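You operate a simulated robot arm through the tools that you are given. There is no shell and no other tool.

Carry out the task below with a simulated two-armed robot. There is one attempt and no reset: what you move stays moved.

Task
Wipe the oil off the fixed joist and prime the bare patch.
Fine: wiping pad, then the red dauber from the primer tin; both go back. Set down upright: wiping pad, red dauber. A coat counts when it lies all over at full strength: go over it till it gets no stronger. What is to be rubbed or washed off counts as gone when no trace of it is left.

The check looks at the end state, three seconds after you hand in, the way a careful person would. Anything else that was tipped, shoved, dropped, spilled or broken makes it a failure.

Robot
Two 7-joint arms with two-finger parallel grippers on one trunk that stands fixed in place. Base frame: the origin is at the foot of the trunk, x ahead of it, y to its left, z up. Readings come in mm, rad, newtons and seconds.
The left shoulder is at [50, 187, 1160], the right one opposite. With the tool pointing down near the work surface each hand reaches from about 100 to 640 mm from the base axis, measured 20 degrees to its own side. Payload 3.43 kg a hand.
The tool frame of a hand sits at the grasp point between the pads (the TCP): z along the fingers, y along the line on which they close. The tips reach 30 mm beyond it. The gripper opens to 94 mm. The fingers are 28 mm wide and 10 mm thick; the gripper's body (50 by 96 mm) begins 55 mm behind the TCP.
Orientation is that of the tool frame in the base frame, as a unit quaternion [x, y, z, w]. With the fingers straight down and closing along the base's y, the tool's x points along the base's -x, its y along +y and its z along -z.

Tools
- The arms move only by the tool arm_command. It takes "left_commands", "right_commands" or both (then of equal length, played together; a hand with none holds still); each is one flat list of numbers, 7 for each row, row after row: the closure in counts, from 0 (fully open) to 255 (shut), then the shift along the tool's x, y, z in mm, then the turn, a rotation vector about the tool's x, y, z in rad. In form: [claw, x, y, z, rx, ry, rz, claw, x, y, z, rx, ry, rz, ...]. A call has 1 to 20 rows; each row is the pose to reach, as a shift and turn from the pose commanded when the call began, along the tool's axes at that moment. Rows are played at 5 a second. More than 50 mm and 0.15 rad between two rows, or a gripper value outside its range, and nothing of the call is played. A pose out of reach is approached as far as the arm can. The call stops where the force on the tool passes 40 N (or 10 N more than at its start, if that is more) or the arm is blocked; 0.2 s more then pass. Each finger travels about 153 mm/s and halts on what it meets, pressing with about 38 N; the grip force reading is that of the motor and also rises with nothing between the fingers. The clock runs only during rows and for 0.2 s after the last one: add rows that repeat a pose to give the fingers time. The reply holds the time, the measured pose of the TCP, the force on the tool along the base axes, the opening and the grip force, in the units named above and with some noise, with the torque about the TCP (base axes, N m) and any sound that the robot's microphone picked up.
- Cameras (640 x 400 px; columns grow to the right, rows downward): "scene" is now at [141.7, -30.6, 1318.9]; the picture's right is [-0.34, -0.94, 0.00], its down [-0.54, 0.20, -0.82] and it looks along [0.77, -0.28, -0.58] (base axes); focal length 257 px, centre (320, 200). "left" rides on the left gripper at [76, -14, -102] in its tool frame; the picture's right is [0.18, 0.98, 0.00], its down [-0.75, 0.14, -0.64] and it looks along [-0.63, 0.12, 0.77] (tool axes); focal length 243 px, centre (320, 200). "right" rides on the right gripper at [76, 14, -102] in its tool frame; the picture's right is [-0.18, 0.98, 0.00], its down [-0.75, -0.14, -0.64] and it looks along [-0.63, -0.12, 0.77] (tool axes); focal length 243 px, centre (320, 200). There is no depth. A picture from a camera that has moved, and an enlarged one, comes with that camera's place and axes in the base frame and with its lens.
- capture(camera): a new picture of that camera. The clock stands still meanwhile.
- lift_body(by): slides the trunk up (or, below 0, down) by that many mm; the arms and the scene camera ride with it, the base frame stays. It gives what a move gives, with no picture.
- turn_head(pan, tilt): turns the head with the scene camera to pan (to the left, within 1.396 rad either way) and tilt (down, from -0.506 to 1.204), counted from straight ahead of the robot. It gives what a move gives.
- zoom(camera, box): a new picture of the part [left, top, right, bottom] of that camera's present view, enlarged. The clock stands still meanwhile.
- close_job(): hands the job in; it is judged then, once.

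Nothing tells you positions but the pictures and the camera data. Unless the task says otherwise, let go and move clear before handing in.

The tools are called after "Call:" as name(argument=value, ...) on one line, values as JSON. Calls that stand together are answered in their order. arm_command: Moves the arms, as the interface text tells. Its arguments: {"type":"object","properties":{"left_commands":{"type":"array","items":{"type":"number"}},"right_commands":{"type":"array","items":{"type":"number"}}},"required":[]} The other tools are called the same way: lift_body (by) moves the trunk up or down; turn_head (pan, tilt) turns the head that bears the scene camera; capture (camera) takes a picture; zoom (camera, box) takes an enlarged picture of a part of a camera's view; close_job () hands the job in.

At the start:

```text
clock: 0.0
left_position: [341.9, -3.3, 1169.8]
left_tcp_rot: [-0.001, 1.0, -0.001, 0.0]
left_ft_force: [0.3, 0.3, -1.1]
left_ft_torque: [-0.01, 0.0, -0.01]
left_grip_width: 94.2
left_grasp_force: 0.0
right_position: [338.9, -459.5, 1128.9]
right_tcp_rot: [0.0, 1.0, 0.0, 0.0]
right_ft_force: [-0.8, 0.3, -0.7]
right_ft_torque: [0.03, 0.03, -0.04]
right_grip_width: 94.1
right_grasp_force: 0.2
trunk travel left (down, up): [-375.0, 57.0]
head pan, tilt (commanded): [-0.351, 0.616]
```

scene: 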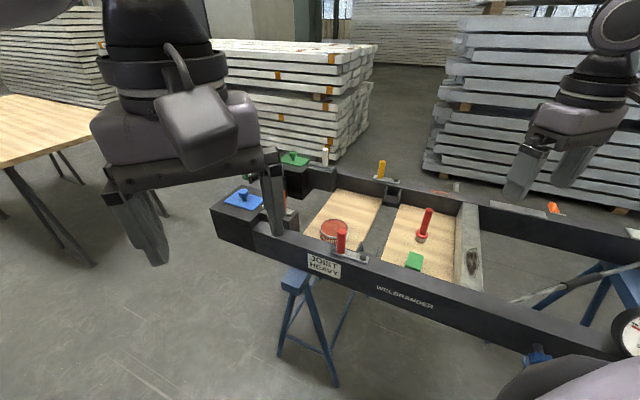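
right: 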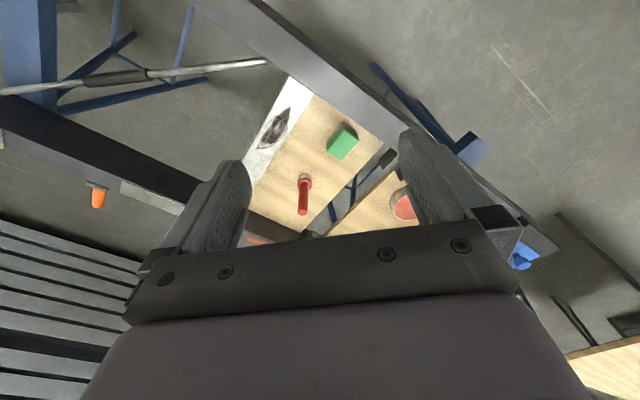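
left: 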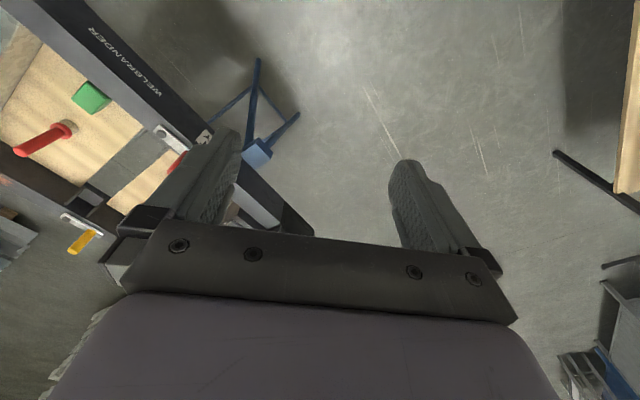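

I see a dark rectangular frame on trestles with two wooden shelves holding a primer tin, a red dauber and a green block (maybe the wiping pad). I will look more closely before moving anything.

Call:
zoom(camera="scene", box=[200, 140, 360, 280])

Call:
zoom(camera="scene", box=[350, 150, 510, 290])

Call:
zoom(camera="scene", box=[480, 180, 640, 400])

Call:
zoom(camera="right", box=[230, 70, 430, 250])

```text
2.86 times, centred on (280, 210) of scene
camera zoom: at [141.7, -30.6, 1318.9], right [-0.34, -0.94, 0.0], down [-0.54, 0.2, -0.82], along [0.77, -0.28, -0.58], focal length 735 px, centre (434, 171)
```

zoom: 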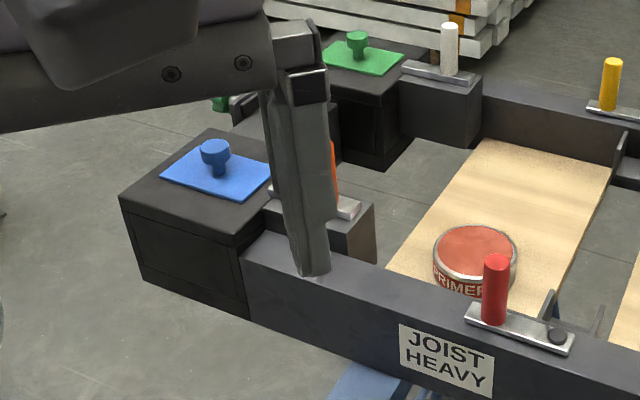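

```text
2.86 times, centred on (430, 220) of scene
camera zoom: at [141.7, -30.6, 1318.9], right [-0.34, -0.94, 0.0], down [-0.54, 0.2, -0.82], along [0.77, -0.28, -0.58], focal length 735 px, centre (6, 143)
```

zoom: 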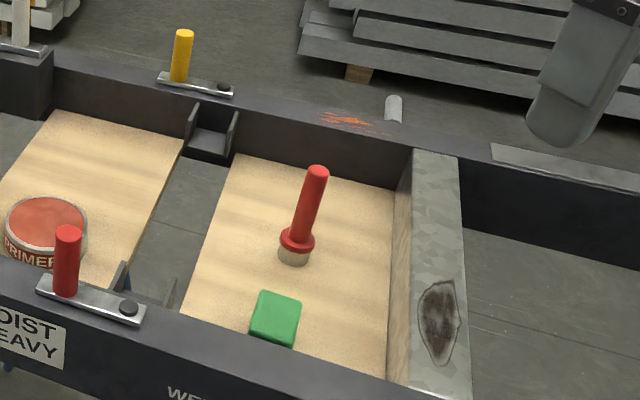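

```text
1.82 times, centred on (560, 290) of scene
camera zoom: at [141.7, -30.6, 1318.9], right [-0.34, -0.94, 0.0], down [-0.54, 0.2, -0.82], along [0.77, -0.28, -0.58], focal length 468 px, centre (-116, 36)
```

zoom: 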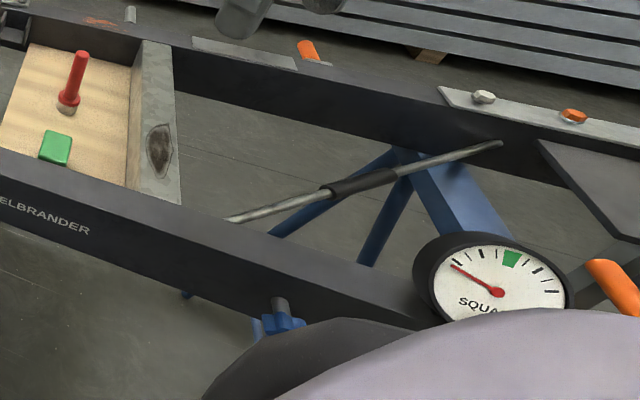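

```text
2.22 times, centred on (330, 160) of right
camera zoom: at [264.0, -446.2, 1229.5], right [0.18, 0.98, 0.0], down [0.75, -0.14, 0.64], along [0.63, -0.12, -0.77], focal length 539 px, centre (298, 289)
```

zoom: 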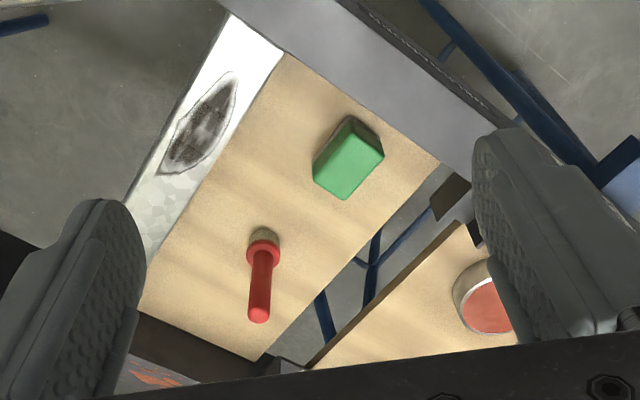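

The dauber stands on the right-hand board near (606, -550), the green pad near (510, -445), the stained joist beside it and the primer tin farther off near (734, -299). Next I will look closer at each one and check the head angle.

Call:
turn_head(pan=-0.65, tilt=0.75)

Call:
capture(camera="scene")

```text
clock: 0.8
left_position: [342.1, -3.8, 1170.5]
left_tcp_rot: [-0.001, 1.0, -0.001, 0.001]
left_ft_force: [0.0, 0.3, -0.2]
left_ft_torque: [0.03, 0.0, -0.01]
left_grip_width: 93.9
left_grasp_force: 0.1
right_position: [339.5, -459.6, 1128.4]
right_tcp_rot: [0.0, 1.0, 0.0, -0.001]
right_ft_force: [-0.9, 0.6, -0.7]
right_ft_torque: [-0.02, 0.01, -0.02]
right_grip_width: 94.2
right_grasp_force: 0.0
trunk travel left (down, up): [-375.0, 57.0]
head pan, tilt (commanded): [-0.649, 0.75]
```

```text
taken
camera scene: at [125.3, -50.5, 1307.5], right [-0.6, -0.8, 0.0], down [-0.54, 0.41, -0.73], along [0.58, -0.44, -0.68], focal length 257 px, centre (320, 200)
```

scene: 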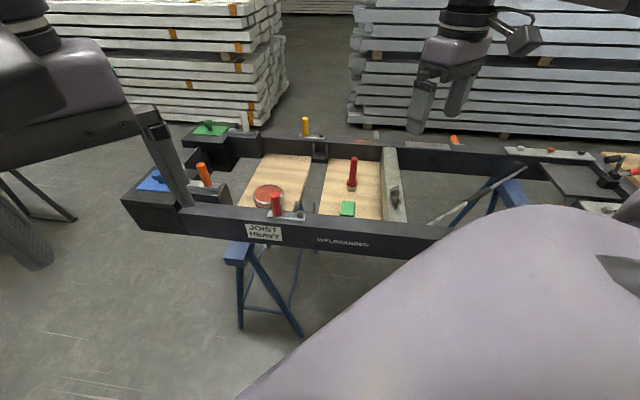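

Call:
zoom(camera="scene", box=[230, 140, 330, 210])

Call:
zoom(camera="scene", box=[320, 145, 420, 225])

Call:
zoom(camera="scene", box=[280, 105, 420, 180])

Call:
zoom(camera="scene", box=[500, 100, 640, 220])

Call:
zoom(camera="scene", box=[100, 100, 300, 250])

```text
5.71 times, centred on (280, 175) of scene
camera zoom: at [125.3, -50.5, 1307.5], right [-0.6, -0.8, 0.0], down [-0.54, 0.41, -0.73], along [0.58, -0.44, -0.68], focal length 1471 px, centre (549, 343)
```

zoom: 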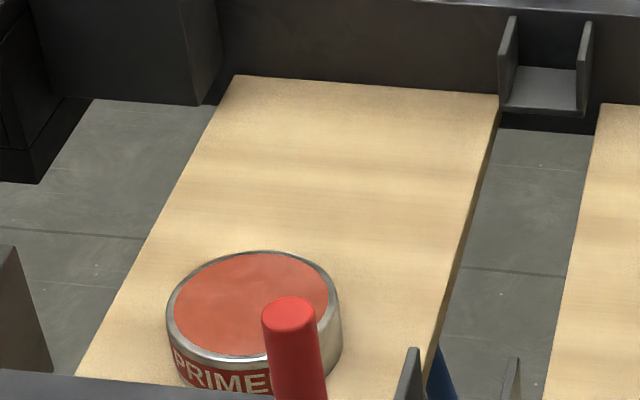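

```text
5.00 times, centred on (370, 185) of scene
camera zoom: at [125.3, -50.5, 1307.5], right [-0.6, -0.8, 0.0], down [-0.54, 0.41, -0.73], along [0.58, -0.44, -0.68], focal length 1287 px, centre (70, 275)
```

zoom: 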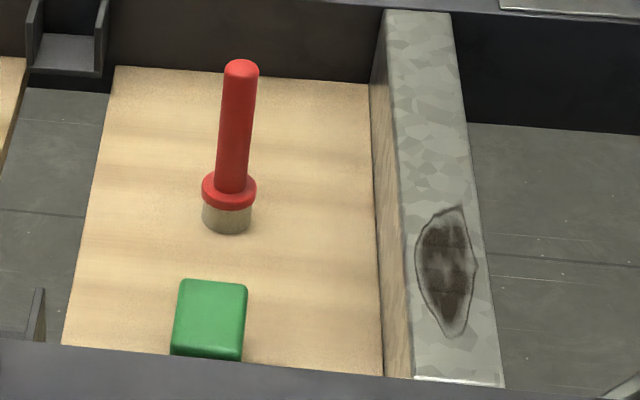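

```text
4.57 times, centred on (350, 142) of scene
camera zoom: at [125.3, -50.5, 1307.5], right [-0.6, -0.8, 0.0], down [-0.54, 0.41, -0.73], along [0.58, -0.44, -0.68], focal length 1177 px, centre (183, 463)
```

zoom: 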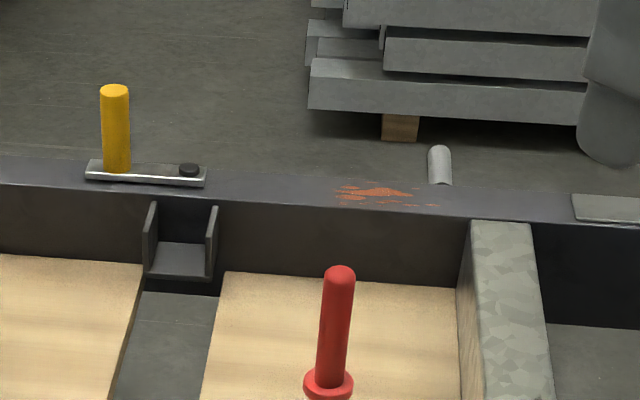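

```text
3.33 times, centred on (570, 160) of scene
camera zoom: at [125.3, -50.5, 1307.5], right [-0.6, -0.8, 0.0], down [-0.54, 0.41, -0.73], along [0.58, -0.44, -0.68], focal length 858 px, centre (-513, 333)
```

zoom: 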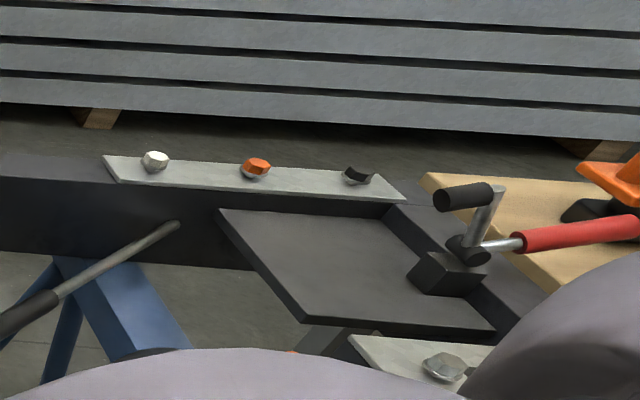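

```text
2.67 times, centred on (200, 175) of scene
camera zoom: at [125.3, -50.5, 1307.5], right [-0.6, -0.8, 0.0], down [-0.54, 0.41, -0.73], along [0.58, -0.44, -0.68], focal length 686 px, centre (640, 267)
```

zoom: 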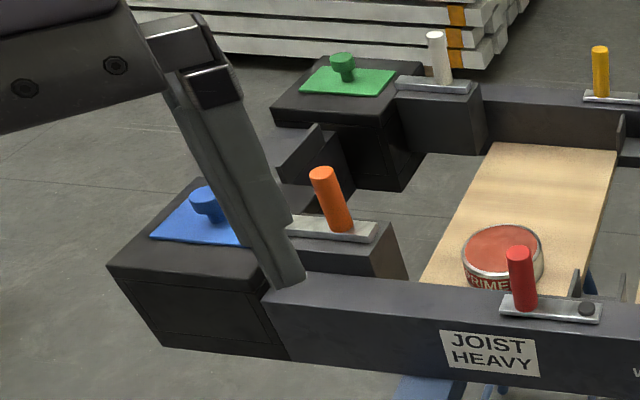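

The jig is turned about 45° to the base: the joist runs from about (374, -502) to (637, -769) with its top near z 793. I will move the open right hand above the pad, turned to line up with the frame, for a closer look.

Call:
arm_command(right_commands=[0, -28.1, 2.4, 29.7, 0, 0, 0.131, 0, -56.2, 4.9, 59.3, 0, 0, 0.262, 0, -84.3, 7.3, 89, 0, 0, 0.393, 0, -112.3, 9.7, 118.7, 0, 0, 0.523, 0, -140.4, 12.2, 148.3, 0, 0, 0.654, 0, -168.5, 14.6, 178, 0, 0, 0.785, 0, -168.5, 14.6, 178, 0, 0, 0.785])

Call:
capture(camera="right")

Call:
capture(camera="scene")

```text
clock: 2.4
left_position: [340.8, -3.6, 1170.8]
left_tcp_rot: [-0.001, 1.0, -0.001, 0.0]
left_ft_force: [0.9, 0.2, -0.3]
left_ft_torque: [-0.03, -0.04, 0.0]
left_grip_width: 94.3
left_grasp_force: 0.1
right_position: [507.7, -446.2, 951.4]
right_tcp_rot: [0.383, 0.924, 0.001, 0.001]
right_ft_force: [0.6, 0.3, -0.7]
right_ft_torque: [0.0, -0.04, -0.03]
right_grip_width: 93.8
right_grasp_force: 0.0
trunk travel left (down, up): [-375.0, 57.0]
head pan, tilt (commanded): [-0.649, 0.75]
```

```text
taken
camera right: at [464.6, -382.0, 1051.9], right [0.83, 0.56, 0.0], down [0.43, -0.63, 0.64], along [0.36, -0.53, -0.77], focal length 243 px, centre (320, 200)
```

right: 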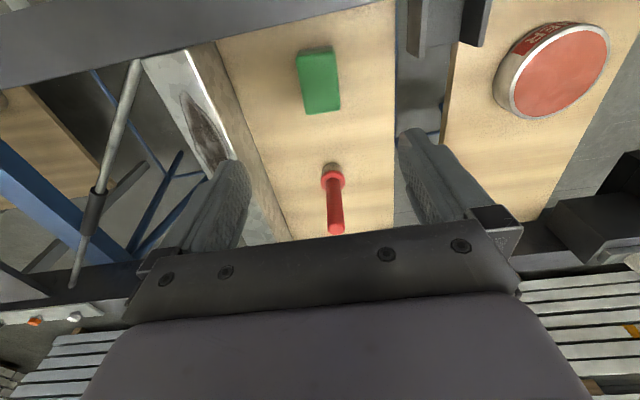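

```text
taken
camera scene: at [125.0, -50.4, 1307.5], right [-0.6, -0.8, 0.0], down [-0.54, 0.41, -0.73], along [0.58, -0.44, -0.68], focal length 257 px, centre (320, 200)
```

scene: 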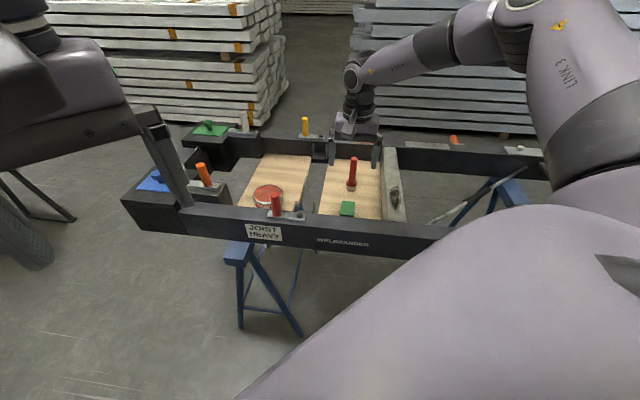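

The pad, dauber, tin and stain are all visible from the right wrist camera. I will zoom in on this view to measure them.

Call:
zoom(camera="right", box=[270, 30, 370, 250])

Call:
zoom(camera="right", box=[480, 0, 630, 130])

Call:
zoom(camera="right", box=[130, 30, 270, 200])

Call:
zoom(camera="scene", box=[310, 80, 430, 230])

```text
1.82 times, centred on (320, 140) of right
camera zoom: at [464.6, -382.0, 1051.9], right [0.83, 0.56, 0.0], down [0.43, -0.63, 0.64], along [0.36, -0.53, -0.77], focal length 441 px, centre (320, 309)
```

zoom: 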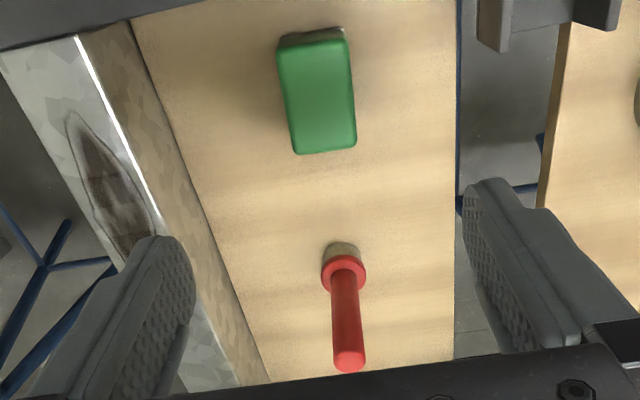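

```text
3.08 times, centred on (555, 65) of right
camera zoom: at [464.6, -382.0, 1051.9], right [0.83, 0.56, 0.0], down [0.43, -0.63, 0.64], along [0.36, -0.53, -0.77], focal length 746 px, centre (-403, 615)
```

zoom: 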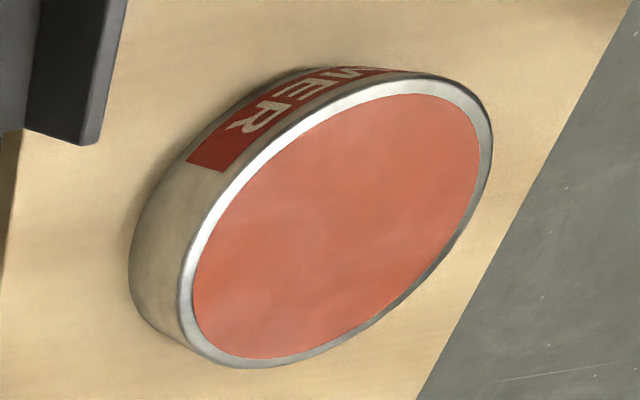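

```text
2.35 times, centred on (200, 115) of right
camera zoom: at [464.6, -382.0, 1051.9], right [0.83, 0.56, 0.0], down [0.43, -0.63, 0.64], along [0.36, -0.53, -0.77], focal length 571 px, centre (602, 400)
```

zoom: 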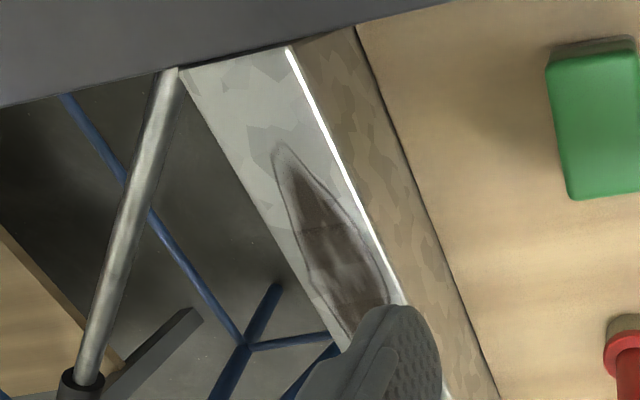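

```text
2.67 times, centred on (370, 155) of scene
camera zoom: at [125.0, -50.4, 1307.5], right [-0.6, -0.8, 0.0], down [-0.54, 0.41, -0.73], along [0.58, -0.44, -0.68], focal length 686 px, centre (187, 320)
```

zoom: 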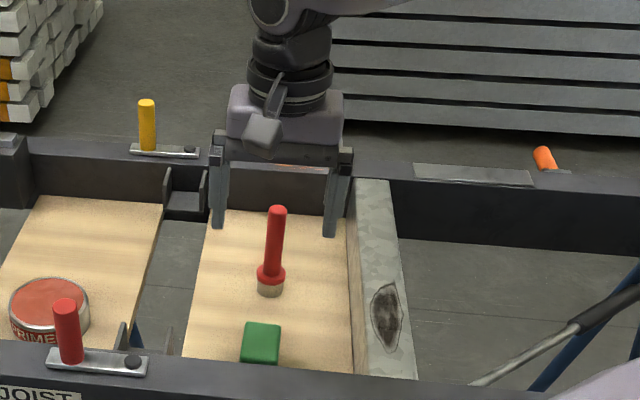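

From two views I take the pad to be about 40 × 56 mm with its top near z 775, the dauber at (606, -550) with its top at z 846, and the tin at (710, -288) with its rim near z 767. I will test how far the right arm reaches out high above the dauber, since it stands far away.

Call:
arm_command(right_commands=[0, -36, -1, 0, 0, 0, 0, 0, -72, -2, 0, 0, 0, 0, 0, -108, -3, 0, 0, 0, 0, 0, -143, -4, 0, 0, 0, 0, 0, -143, -4, 0, 0, 0, 0, 0, -143, -4, 0, 0, 0, 0])

```text
clock: 3.8
left_position: [341.5, -3.0, 1169.9]
left_tcp_rot: [-0.002, 1.0, -0.001, -0.001]
left_ft_force: [0.1, 0.1, 0.7]
left_ft_torque: [-0.02, 0.02, -0.01]
left_grip_width: 93.8
left_grasp_force: 0.1
right_position: [542.0, -520.3, 971.0]
right_tcp_rot: [0.382, 0.924, 0.0, 0.001]
right_ft_force: [-0.1, -0.1, -0.5]
right_ft_torque: [0.02, -0.01, 0.0]
right_grip_width: 93.9
right_grasp_force: 0.3
right hand out of reach, approached as far as the arm can: row 2, 3, 4, 5, 6
trunk travel left (down, up): [-375.0, 57.0]
head pan, tilt (commanded): [-0.649, 0.75]
```

The arm runs short at about 594 mm from its shoulder with the tool upright, so I will lower the trunk and tilt the tool for the far items. First I pull the right hand back and up.

Call:
arm_command(right_commands=[0, 36, 1, -20, 0, 0, 0, 0, 72, 2, -40, 0, 0, 0, 0, 108, 3, -60, 0, 0, 0, 0, 143, 4, -80, 0, 0, 0, 0, 143, 4, -100, 0, 0, 0, 0, 143, 4, -100, 0, 0, 0])

```text
clock: 5.2
left_position: [341.6, -4.2, 1169.7]
left_tcp_rot: [-0.001, 1.0, 0.0, 0.0]
left_ft_force: [-0.6, -0.4, -0.7]
left_ft_torque: [0.0, -0.01, 0.0]
left_grip_width: 94.1
left_grasp_force: 0.1
right_position: [441.4, -417.6, 1068.1]
right_tcp_rot: [0.383, 0.924, 0.0, -0.001]
right_ft_force: [0.0, 0.9, 0.1]
right_ft_torque: [-0.02, 0.01, 0.01]
right_grip_width: 94.1
right_grasp_force: 0.2
trunk travel left (down, up): [-375.0, 57.0]
head pan, tilt (commanded): [-0.649, 0.75]
```

The right hand is back and high. Before lowering the trunk I look to the right side to check the room around the right elbow.

Call:
turn_head(pan=-1.1, tilt=0.75)

Call:
capture(camera="scene")

Call:
turn_head(pan=0.3, tilt=0.75)

Call:
capture(camera="scene")

```text
clock: 6.1
left_position: [342.2, -3.6, 1170.3]
left_tcp_rot: [-0.001, 1.0, -0.002, 0.0]
left_ft_force: [0.5, -0.8, -0.2]
left_ft_torque: [0.01, -0.01, -0.02]
left_grip_width: 93.9
left_grasp_force: 0.1
right_position: [442.8, -415.4, 1069.1]
right_tcp_rot: [0.382, 0.924, -0.001, -0.001]
right_ft_force: [0.1, 0.8, -1.1]
right_ft_torque: [-0.01, -0.01, -0.04]
right_grip_width: 94.0
right_grasp_force: 0.0
trunk travel left (down, up): [-375.0, 57.0]
head pan, tilt (commanded): [-1.1, 0.75]
```

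```text
taken
camera scene: at [96.9, -74.2, 1307.5], right [-0.89, -0.45, 0.0], down [-0.31, 0.61, -0.73], along [0.33, -0.65, -0.68], focal length 257 px, centre (320, 200)
```

scene: 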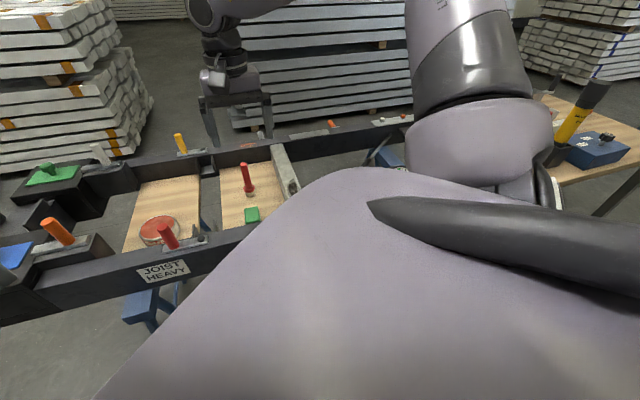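

```text
clock: 7.6
left_position: [341.9, -3.7, 1170.8]
left_tcp_rot: [-0.001, 1.0, -0.001, 0.0]
left_ft_force: [-0.2, 0.0, 0.1]
left_ft_torque: [-0.01, 0.02, 0.0]
left_grip_width: 93.9
left_grasp_force: 0.0
right_position: [442.4, -417.3, 1068.9]
right_tcp_rot: [0.382, 0.924, -0.001, -0.001]
right_ft_force: [-0.2, 0.4, 0.0]
right_ft_torque: [-0.02, 0.0, 0.02]
right_grip_width: 94.1
right_grasp_force: 0.0
trunk travel left (down, up): [-375.0, 57.0]
head pan, tilt (commanded): [0.3, 0.75]
```

```text
taken
camera scene: at [138.4, 24.0, 1307.5], right [0.3, -0.96, 0.0], down [-0.65, -0.2, -0.73], along [0.7, 0.22, -0.68], focal length 257 px, centre (320, 200)
```

scene: 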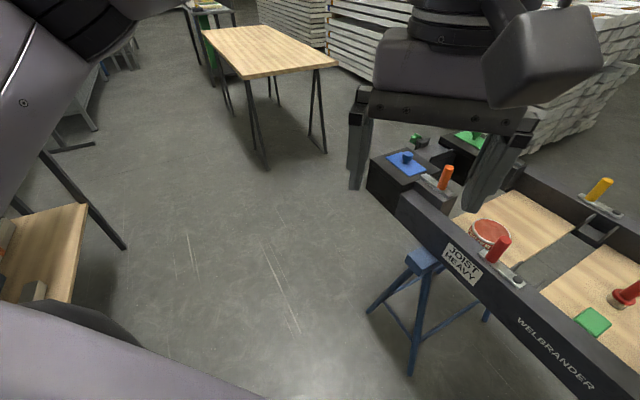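

The elbows look clear of the jig and the side tables, as far as I can see. I lower the trunk in two steps and check after each.

Call:
lift_body(by=-65)

Call:
capture(camera="scene")

```text
clock: 8.7
left_position: [341.2, -3.5, 1104.4]
left_tcp_rot: [0.0, 1.0, -0.001, 0.0]
left_ft_force: [0.2, -0.3, -0.5]
left_ft_torque: [0.01, -0.02, -0.02]
left_grip_width: 94.0
left_grasp_force: 0.2
right_position: [443.0, -416.3, 1004.1]
right_tcp_rot: [0.381, 0.924, -0.001, 0.0]
right_ft_force: [-0.3, -0.2, -0.1]
right_ft_torque: [0.01, 0.01, -0.03]
right_grip_width: 93.9
right_grasp_force: 0.2
trunk travel left (down, up): [-310.0, 122.0]
head pan, tilt (commanded): [0.3, 0.75]
```

```text
taken
camera scene: at [138.2, 24.2, 1242.5], right [0.3, -0.96, 0.0], down [-0.65, -0.2, -0.73], along [0.7, 0.22, -0.68], focal length 257 px, centre (320, 200)
```

scene: 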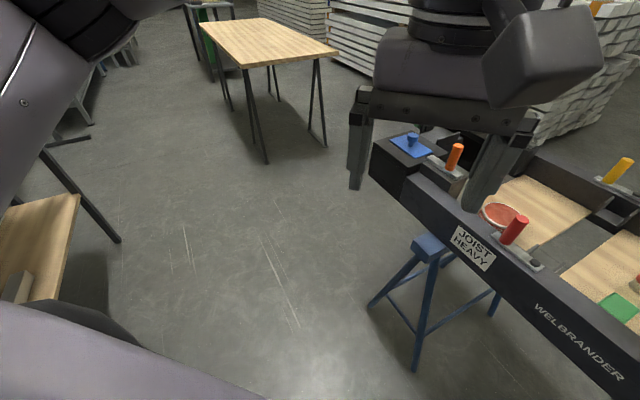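

The left table turns out to be far off and low, so there is room. I lower by another 65 mm and look back toward the work.

Call:
lift_body(by=-65)

Call:
turn_head(pan=-0.65, tilt=0.65)

Call:
capture(camera="scene")

Call:
capture(camera="right")

```text
clock: 9.7
left_position: [341.8, -2.9, 1040.4]
left_tcp_rot: [-0.002, 1.0, -0.001, 0.001]
left_ft_force: [0.0, 0.2, -0.3]
left_ft_torque: [-0.01, -0.01, 0.0]
left_grip_width: 94.1
left_grasp_force: 0.2
right_position: [443.3, -417.0, 940.4]
right_tcp_rot: [0.382, 0.924, 0.001, 0.0]
right_ft_force: [0.0, 0.4, -0.2]
right_ft_torque: [0.0, -0.02, -0.03]
right_grip_width: 93.9
right_grasp_force: 0.0
trunk travel left (down, up): [-245.0, 187.0]
head pan, tilt (commanded): [0.3, 0.75]
```

```text
clock: 10.9
left_position: [341.4, -4.9, 1039.1]
left_tcp_rot: [-0.001, 1.0, -0.001, 0.0]
left_ft_force: [-0.1, 0.1, -0.5]
left_ft_torque: [0.01, 0.01, -0.01]
left_grip_width: 93.8
left_grasp_force: 0.1
right_position: [443.1, -415.9, 939.9]
right_tcp_rot: [0.381, 0.924, 0.0, -0.001]
right_ft_force: [0.9, -0.4, -0.3]
right_ft_torque: [0.0, 0.01, 0.01]
right_grip_width: 93.9
right_grasp_force: 0.0
trunk travel left (down, up): [-245.0, 187.0]
head pan, tilt (commanded): [-0.649, 0.649]
```

```text
taken
camera scene: at [128.4, -52.8, 1186.1], right [-0.6, -0.8, 0.0], down [-0.48, 0.37, -0.8], along [0.63, -0.48, -0.6], focal length 257 px, centre (320, 200)
```

scene: 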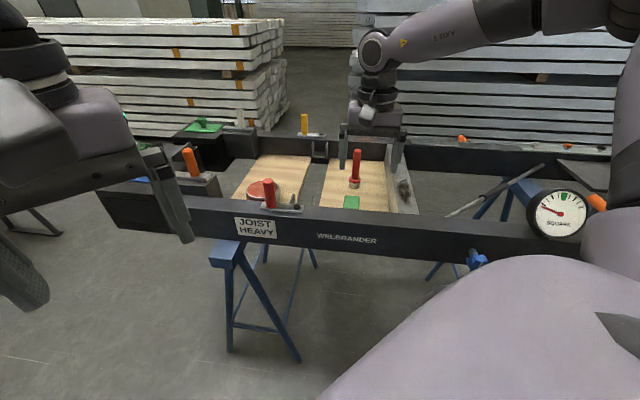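

```text
taken
camera right: at [399.7, -353.2, 1040.2], right [0.82, 0.57, 0.0], down [0.43, -0.63, 0.64], along [0.36, -0.53, -0.77], focal length 243 px, centre (320, 200)
```

right: 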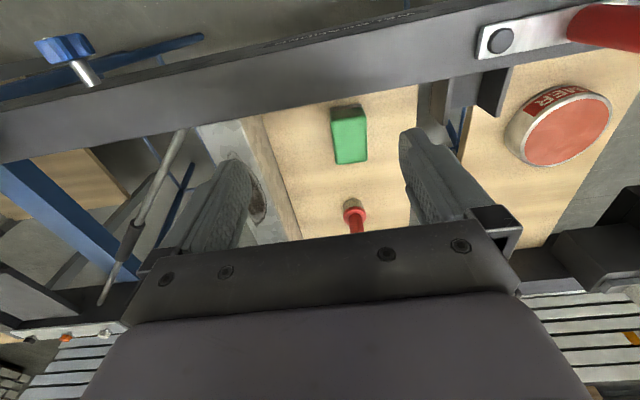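

The trunk is down 130 mm and nothing was touched. I zoom in from the wrist to refine pad, rail and tin positions.

Call:
zoom(camera="right", box=[300, 70, 420, 240])

Call:
zoom(camera="right", box=[460, 0, 640, 180])

Call:
zoom(camera="scene", box=[310, 120, 430, 230])

Call:
zoom(camera="scene", box=[220, 130, 330, 240])

```text
2.35 times, centred on (360, 155) of right
camera zoom: at [399.7, -353.2, 1040.2], right [0.82, 0.57, 0.0], down [0.43, -0.63, 0.64], along [0.36, -0.53, -0.77], focal length 571 px, centre (226, 306)
```

zoom: 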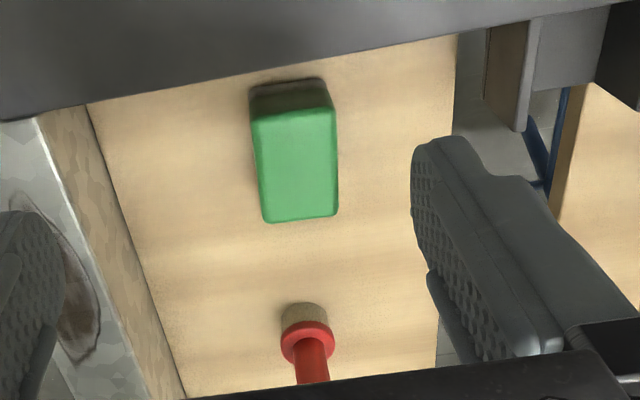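

```text
2.22 times, centred on (550, 90) of right
camera zoom: at [399.7, -353.2, 1040.2], right [0.82, 0.57, 0.0], down [0.43, -0.63, 0.64], along [0.36, -0.53, -0.77], focal length 539 px, centre (-191, 444)
```

zoom: 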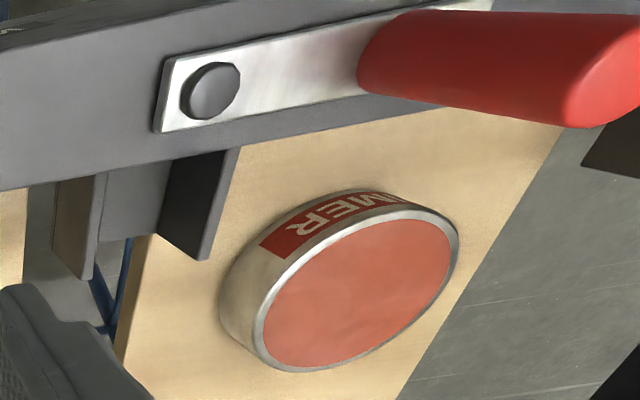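

```text
3.64 times, centred on (370, 175) of scene
camera zoom: at [128.4, -52.8, 1186.1], right [-0.6, -0.8, 0.0], down [-0.48, 0.37, -0.8], along [0.63, -0.48, -0.6], focal length 936 px, centre (138, 291)
```

zoom: 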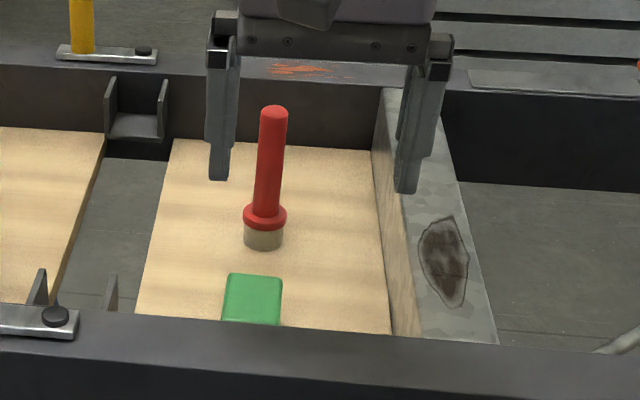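

```text
3.64 times, centred on (275, 185) of scene
camera zoom: at [128.4, -52.8, 1186.1], right [-0.6, -0.8, 0.0], down [-0.48, 0.37, -0.8], along [0.63, -0.48, -0.6], focal length 936 px, centre (484, 254)
```

zoom: 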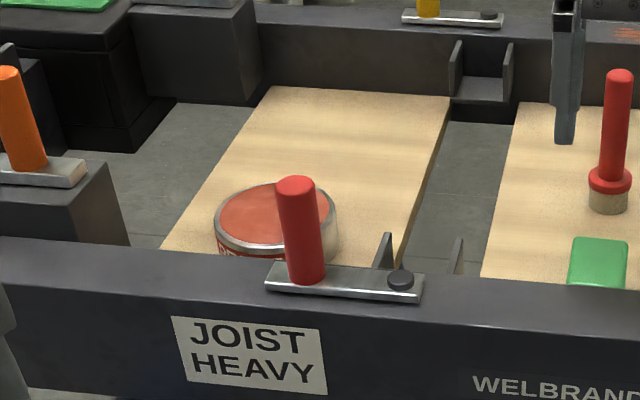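

The pad sits at about (506, -443), z 717 to 770, 40 mm wide across the closing line, with the rail top at z 795. I move above it with open fingers and check the alignment.

Call:
arm_command(right_commands=[0, -32, 13, 20, 0, 0, 0, 0, -63.4, 26.4, 40, 0, 0, 0, 0, -63.4, 26.4, 80, 0, 0, 0, 0, -63.4, 26.4, 110, 0, 0, 0, 0, -63.4, 26.4, 110, 0, 0, 0])

Call:
capture(camera="right")

Call:
zoom(camera="scene", box=[310, 120, 430, 230])

```text
clock: 12.1
left_position: [342.0, -3.8, 1039.2]
left_tcp_rot: [0.0, 1.0, 0.0, 0.001]
left_ft_force: [0.2, 0.5, 0.3]
left_ft_torque: [-0.02, -0.03, 0.02]
left_grip_width: 93.8
left_grasp_force: 0.1
right_position: [505.9, -442.4, 827.7]
right_tcp_rot: [0.382, 0.924, 0.0, 0.0]
right_ft_force: [-0.1, -0.4, -0.3]
right_ft_torque: [0.0, 0.01, 0.0]
right_grip_width: 94.1
right_grasp_force: 0.0
trunk travel left (down, up): [-245.0, 187.0]
head pan, tilt (commanded): [-0.649, 0.649]
```

```text
taken
camera right: at [463.6, -379.4, 929.1], right [0.82, 0.57, 0.0], down [0.43, -0.63, 0.64], along [0.36, -0.53, -0.77], focal length 243 px, centre (320, 200)
```

right: 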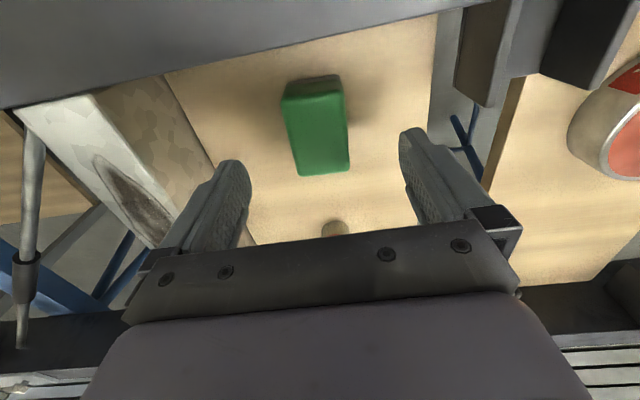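

```text
3.64 times, centred on (370, 175) of scene
camera zoom: at [128.4, -52.9, 1186.1], right [-0.6, -0.8, 0.0], down [-0.48, 0.37, -0.8], along [0.63, -0.48, -0.6], focal length 936 px, centre (138, 291)
```

zoom: 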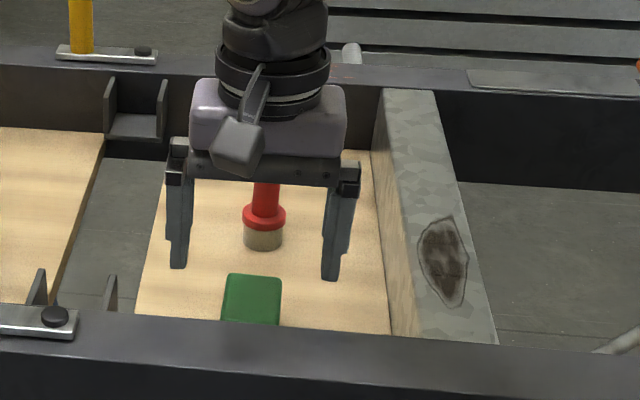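

The fingers straddle the pad evenly. I go down to about z 762 and close on it.

Call:
arm_command(right_commands=[0, 0, -1.5, 25, 0, 0, 0, 0, 0, -1.5, 50, 0, 0, 0, 0, 0, -1.5, 65, 0, 0, 0, 0, 0, -1.5, 65, 0, 0, 0])

Call:
capture(camera="right")

Call:
zoom(camera="scene", box=[310, 120, 430, 230])

```text
clock: 13.1
left_position: [341.2, -3.6, 1040.4]
left_tcp_rot: [0.0, 1.0, -0.001, 0.001]
left_ft_force: [0.1, -0.1, 0.0]
left_ft_torque: [-0.02, 0.04, 0.02]
left_grip_width: 94.0
left_grasp_force: 0.1
right_position: [506.0, -444.0, 763.9]
right_tcp_rot: [0.382, 0.924, -0.001, 0.0]
right_ft_force: [-0.3, 0.5, -0.5]
right_ft_torque: [-0.01, -0.02, 0.01]
right_grip_width: 93.8
right_grasp_force: 0.1
trunk travel left (down, up): [-245.0, 187.0]
head pan, tilt (commanded): [-0.649, 0.649]
```

```text
taken
camera right: at [462.3, -380.2, 864.9], right [0.82, 0.57, 0.0], down [0.43, -0.63, 0.64], along [0.36, -0.53, -0.77], focal length 243 px, centre (320, 200)
```

right: 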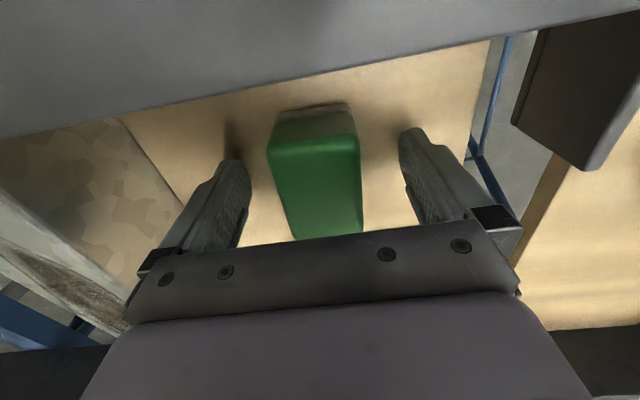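

```text
3.64 times, centred on (370, 175) of scene
camera zoom: at [128.4, -52.9, 1186.1], right [-0.6, -0.8, 0.0], down [-0.48, 0.37, -0.8], along [0.63, -0.48, -0.6], focal length 936 px, centre (138, 291)
```

zoom: 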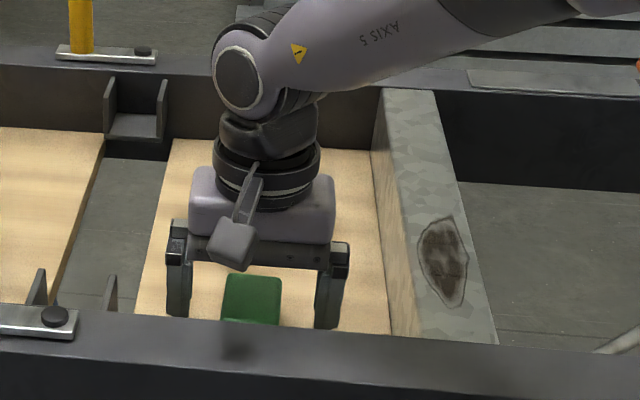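

The pad sits between the fingers, centred within 2 mm. I close the gripper and lift a little.

Call:
arm_command(right_commands=[100, 0, 0, 0, 0, 0, 0, 200, 0, 0, 0, 0, 0, 0, 200, 0, 0, 0, 0, 0, 0, 200, 0, 0, 0, 0, 0, 0])

Call:
arm_command(right_commands=[200, 0, 0, -10, 0, 0, 0, 200, 0, 0, -20, 0, 0, 0, 200, 0, 0, -40, 0, 0, 0, 200, 0, 0, -80, 0, 0, 0, 200, 0, 0, -120, 0, 0, 0, 200, 0, 0, -120, 0, 0, 0])

Call:
capture(camera="right")

Call:
capture(camera="scene")

```text
clock: 14.1
left_position: [342.1, -3.2, 1039.2]
left_tcp_rot: [-0.001, 1.0, -0.001, 0.0]
left_ft_force: [0.2, 0.0, -0.6]
left_ft_torque: [0.01, 0.01, -0.01]
left_grip_width: 93.8
left_grasp_force: 0.2
right_position: [505.2, -443.3, 764.3]
right_tcp_rot: [0.383, 0.924, 0.0, 0.0]
right_ft_force: [0.7, 0.0, 0.0]
right_ft_torque: [0.01, -0.01, -0.04]
right_grip_width: 45.5
right_grasp_force: 38.5
trunk travel left (down, up): [-245.0, 187.0]
head pan, tilt (commanded): [-0.649, 0.649]
```

```text
clock: 15.5
left_position: [341.5, -3.5, 1039.8]
left_tcp_rot: [0.0, 1.0, -0.001, 0.0]
left_ft_force: [0.4, 0.5, -0.4]
left_ft_torque: [0.0, -0.02, 0.03]
left_grip_width: 94.0
left_grasp_force: 0.1
right_position: [506.5, -442.9, 884.3]
right_tcp_rot: [0.383, 0.924, 0.0, 0.001]
right_ft_force: [-1.2, 0.0, -1.0]
right_ft_torque: [0.02, 0.0, 0.01]
right_grip_width: 45.7
right_grasp_force: 37.8
trunk travel left (down, up): [-245.0, 187.0]
head pan, tilt (commanded): [-0.649, 0.649]
```

```text
taken
camera right: at [462.4, -379.5, 985.2], right [0.82, 0.57, 0.0], down [0.43, -0.63, 0.64], along [0.36, -0.53, -0.77], focal length 243 px, centre (320, 200)
```

right: 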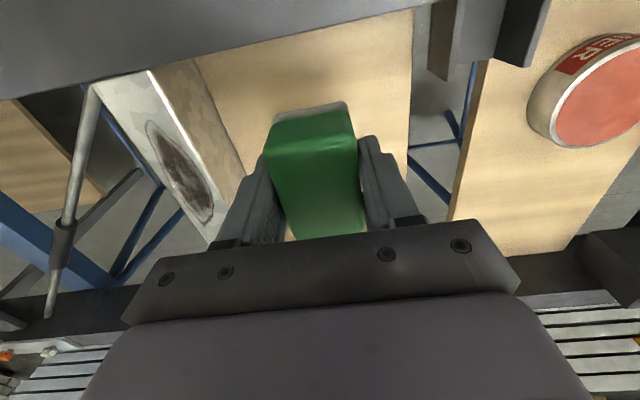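

```text
taken
camera scene: at [128.4, -52.9, 1186.0], right [-0.6, -0.8, 0.0], down [-0.48, 0.37, -0.8], along [0.63, -0.48, -0.6], focal length 257 px, centre (320, 200)
```

scene: 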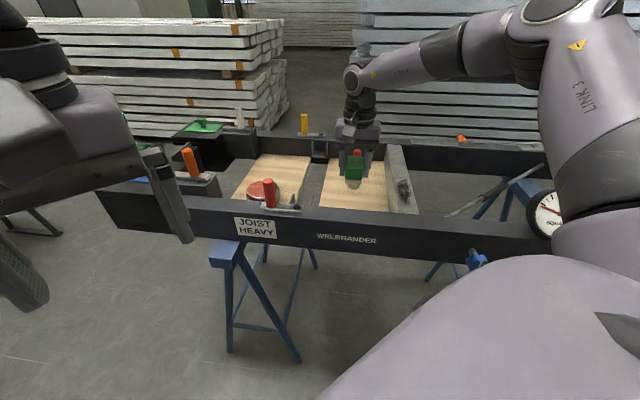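

The pad is held at 45.5 mm width and hangs level. I zoom in on the stain to refine its outline and the joist height before wiping.

Call:
zoom(camera="right", box=[80, 60, 260, 260])

Call:
zoom(camera="scene", box=[370, 130, 450, 230])

Call:
zoom(camera="scene", box=[320, 130, 400, 210])

```text
2.00 times, centred on (170, 160) of right
camera zoom: at [462.4, -379.5, 985.2], right [0.82, 0.57, 0.0], down [0.43, -0.63, 0.64], along [0.36, -0.53, -0.77], focal length 485 px, centre (620, 280)
```

zoom: 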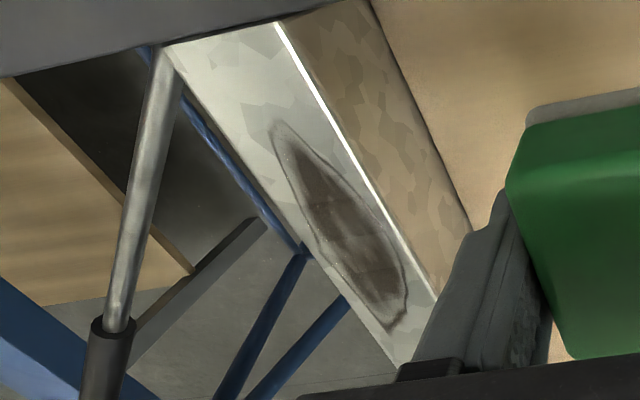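

```text
4.00 times, centred on (410, 180) of scene
camera zoom: at [128.4, -52.9, 1186.0], right [-0.6, -0.8, 0.0], down [-0.48, 0.37, -0.8], along [0.63, -0.48, -0.6], focal length 1030 px, centre (-40, 280)
```

zoom: 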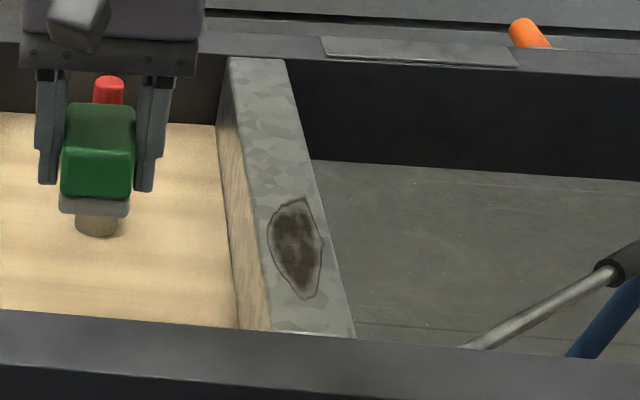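

```text
5.00 times, centred on (360, 170) of scene
camera zoom: at [128.4, -52.9, 1186.0], right [-0.6, -0.8, 0.0], down [-0.48, 0.37, -0.8], along [0.63, -0.48, -0.6], focal length 1287 px, centre (120, 350)
```

zoom: 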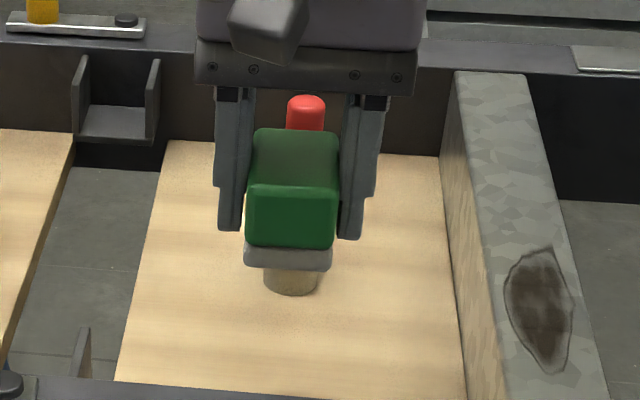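

The joist top spans a 45 mm strip and the stain is about 38 × 120 mm, so the pad covers the full width. I move the pad over the stain's middle, staying just above the joist.

Call:
arm_command(right_commands=[200, -11, -45, 0, 0, 0, 0, 200, -22, -91, 0, 0, 0, 0, 200, -33.7, -137, 0, 0, 0, 0, 200, -33.7, -137, 20, 0, 0, 0, 200, -33.7, -137, 34, 0, 0, 0, 200, -33.7, -137, 34, 0, 0, 0])

Call:
capture(camera="right")

Call:
zoom(camera="scene", box=[350, 110, 450, 230])

```text
clock: 16.9
left_position: [341.6, -3.1, 1040.9]
left_tcp_rot: [-0.001, 1.0, -0.002, 0.0]
left_ft_force: [0.6, -0.5, -0.9]
left_ft_torque: [0.0, 0.0, -0.03]
left_grip_width: 94.0
left_grasp_force: 0.0
right_position: [433.3, -564.3, 851.0]
right_tcp_rot: [0.381, 0.924, 0.0, 0.001]
right_ft_force: [-0.7, -0.5, -0.4]
right_ft_torque: [-0.05, 0.01, 0.03]
right_grip_width: 45.6
right_grasp_force: 38.1
trunk travel left (down, up): [-245.0, 187.0]
head pan, tilt (commanded): [-0.649, 0.649]
```

```text
taken
camera right: at [389.7, -500.7, 951.2], right [0.82, 0.57, 0.0], down [0.43, -0.63, 0.64], along [0.36, -0.53, -0.77], focal length 243 px, centre (320, 200)
```

right: 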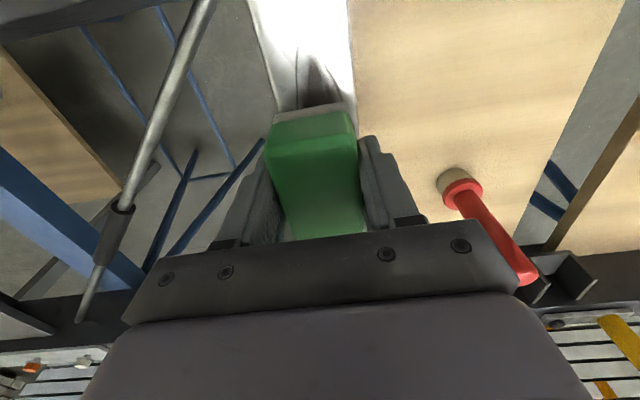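

```text
3.33 times, centred on (400, 170) of scene
camera zoom: at [128.4, -53.0, 1186.1], right [-0.6, -0.8, 0.0], down [-0.48, 0.37, -0.8], along [0.63, -0.48, -0.6], focal length 858 px, centre (53, 300)
```

zoom: 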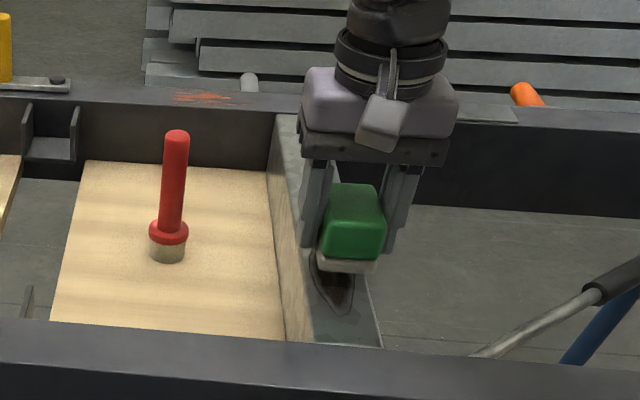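

The pad is lined up over the joist, about 9 mm above it. I lower it gently until the force reading shows contact.

Call:
arm_command(right_commands=[200, 0, 0, 4, 0, 0, 0, 200, 0, 0, 6, 0, 0, 0, 200, 0, 0, 8, 0, 0, 0, 200, 0, 0, 9, 0, 0, 0, 200, 0, 0, 9, 0, 0, 0])

```text
clock: 18.1
left_position: [341.8, -3.2, 1039.8]
left_tcp_rot: [-0.001, 1.0, -0.001, 0.0]
left_ft_force: [-0.3, -0.5, -0.6]
left_ft_torque: [0.0, -0.01, 0.0]
left_grip_width: 93.9
left_grasp_force: 0.1
right_position: [433.0, -564.3, 840.5]
right_tcp_rot: [0.382, 0.924, 0.0, -0.001]
right_ft_force: [-0.1, -0.6, -0.1]
right_ft_torque: [-0.01, 0.02, -0.01]
right_grip_width: 45.7
right_grasp_force: 37.9
trunk travel left (down, up): [-245.0, 187.0]
head pan, tilt (commanded): [-0.649, 0.649]
```

Call:
arm_command(right_commands=[200, 0, 0, 1, 0, 0, 0, 200, 0, 0, 2, 0, 0, 0, 200, 0, 0, 3, 0, 0, 0, 200, 0, 0, 3, 0, 0, 0])

Call:
zoom(camera="scene", box=[370, 150, 430, 220])

```text
clock: 19.1
left_position: [342.9, -3.6, 1040.0]
left_tcp_rot: [0.0, 1.0, -0.001, 0.0]
left_ft_force: [-0.3, -0.4, 0.1]
left_ft_torque: [0.0, 0.01, 0.02]
left_grip_width: 94.2
left_grasp_force: 0.0
right_position: [432.8, -563.8, 838.1]
right_tcp_rot: [0.381, 0.925, 0.0, 0.0]
right_ft_force: [-1.2, 0.4, -1.4]
right_ft_torque: [-0.03, 0.01, -0.03]
right_grip_width: 45.6
right_grasp_force: 38.5
trunk travel left (down, up): [-245.0, 187.0]
head pan, tilt (commanded): [-0.649, 0.649]
```

```text
5.71 times, centred on (400, 185) of scene
camera zoom: at [128.4, -52.9, 1186.0], right [-0.6, -0.8, 0.0], down [-0.48, 0.37, -0.8], along [0.63, -0.48, -0.6], focal length 1471 px, centre (-137, 286)
```

zoom: 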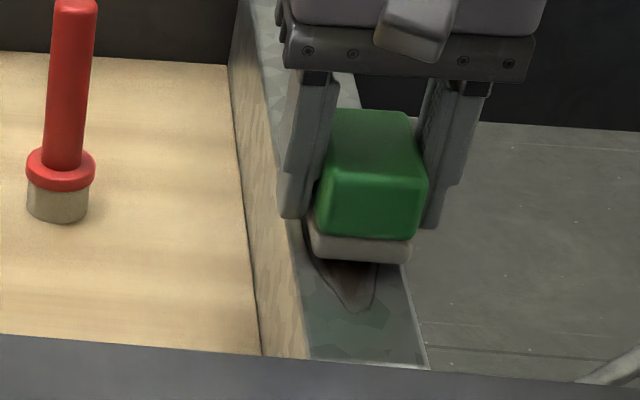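

Still no load on the tool, so I keep going down in 1 mm steps.

Call:
arm_command(right_commands=[200, 0, 0, 1, 0, 0, 0, 200, 0, 0, 2, 0, 0, 0, 200, 0, 0, 2, 0, 0, 0])

Call:
arm_command(right_commands=[200, 0, 0, 1, 0, 0, 0, 200, 0, 0, 2, 0, 0, 0, 200, 0, 0, 2, 0, 0, 0])

```text
clock: 19.9
left_position: [343.0, -3.5, 1039.3]
left_tcp_rot: [-0.001, 1.0, -0.001, -0.001]
left_ft_force: [0.0, -0.1, 0.1]
left_ft_torque: [0.0, 0.02, -0.02]
left_grip_width: 94.1
left_grasp_force: 0.2
right_position: [431.7, -563.6, 834.9]
right_tcp_rot: [0.382, 0.924, 0.0, 0.001]
right_ft_force: [0.1, 0.1, -0.4]
right_ft_torque: [-0.03, 0.03, 0.04]
right_grip_width: 45.6
right_grasp_force: 38.2
trunk travel left (down, up): [-245.0, 187.0]
head pan, tilt (commanded): [-0.649, 0.649]
```

```text
clock: 20.7
left_position: [342.7, -3.0, 1039.8]
left_tcp_rot: [-0.001, 1.0, 0.0, 0.0]
left_ft_force: [0.4, 0.5, 0.6]
left_ft_torque: [0.02, 0.0, 0.0]
left_grip_width: 94.1
left_grasp_force: 0.1
right_position: [432.9, -565.6, 834.8]
right_tcp_rot: [0.382, 0.924, -0.001, 0.0]
right_ft_force: [0.0, 0.3, -0.6]
right_ft_torque: [-0.04, 0.0, 0.03]
right_grip_width: 45.7
right_grasp_force: 38.0
trunk travel left (down, up): [-245.0, 187.0]
head pan, tilt (commanded): [-0.649, 0.649]
```

Call:
zoom(camera="scene", box=[370, 150, 430, 220])

Call:
arm_command(right_commands=[200, 0, 0, 1, 0, 0, 0, 200, 0, 0, 2, 0, 0, 0, 200, 0, 0, 2, 0, 0, 0])

```text
5.71 times, centred on (400, 185) of scene
camera zoom: at [128.4, -52.9, 1186.0], right [-0.6, -0.8, 0.0], down [-0.48, 0.37, -0.8], along [0.63, -0.48, -0.6], focal length 1471 px, centre (-137, 286)
```

zoom: 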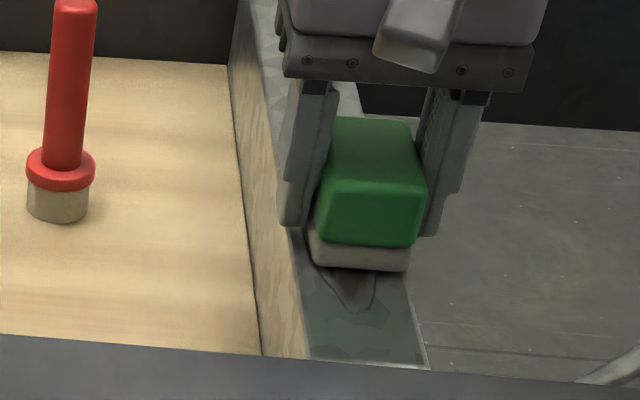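

```text
clock: 21.5
left_position: [340.9, -3.2, 1038.2]
left_tcp_rot: [-0.001, 1.0, -0.001, 0.0]
left_ft_force: [0.1, 0.6, 0.3]
left_ft_torque: [0.0, -0.02, -0.03]
left_grip_width: 94.1
left_grasp_force: 0.1
right_position: [432.1, -565.0, 833.7]
right_tcp_rot: [0.382, 0.924, 0.0, 0.002]
right_ft_force: [-0.6, -2.7, 4.3]
right_ft_torque: [0.08, 0.09, 0.05]
right_grip_width: 45.7
right_grasp_force: 37.6
trunk travel left (down, up): [-245.0, 187.0]
head pan, tilt (commanded): [-0.649, 0.649]
```

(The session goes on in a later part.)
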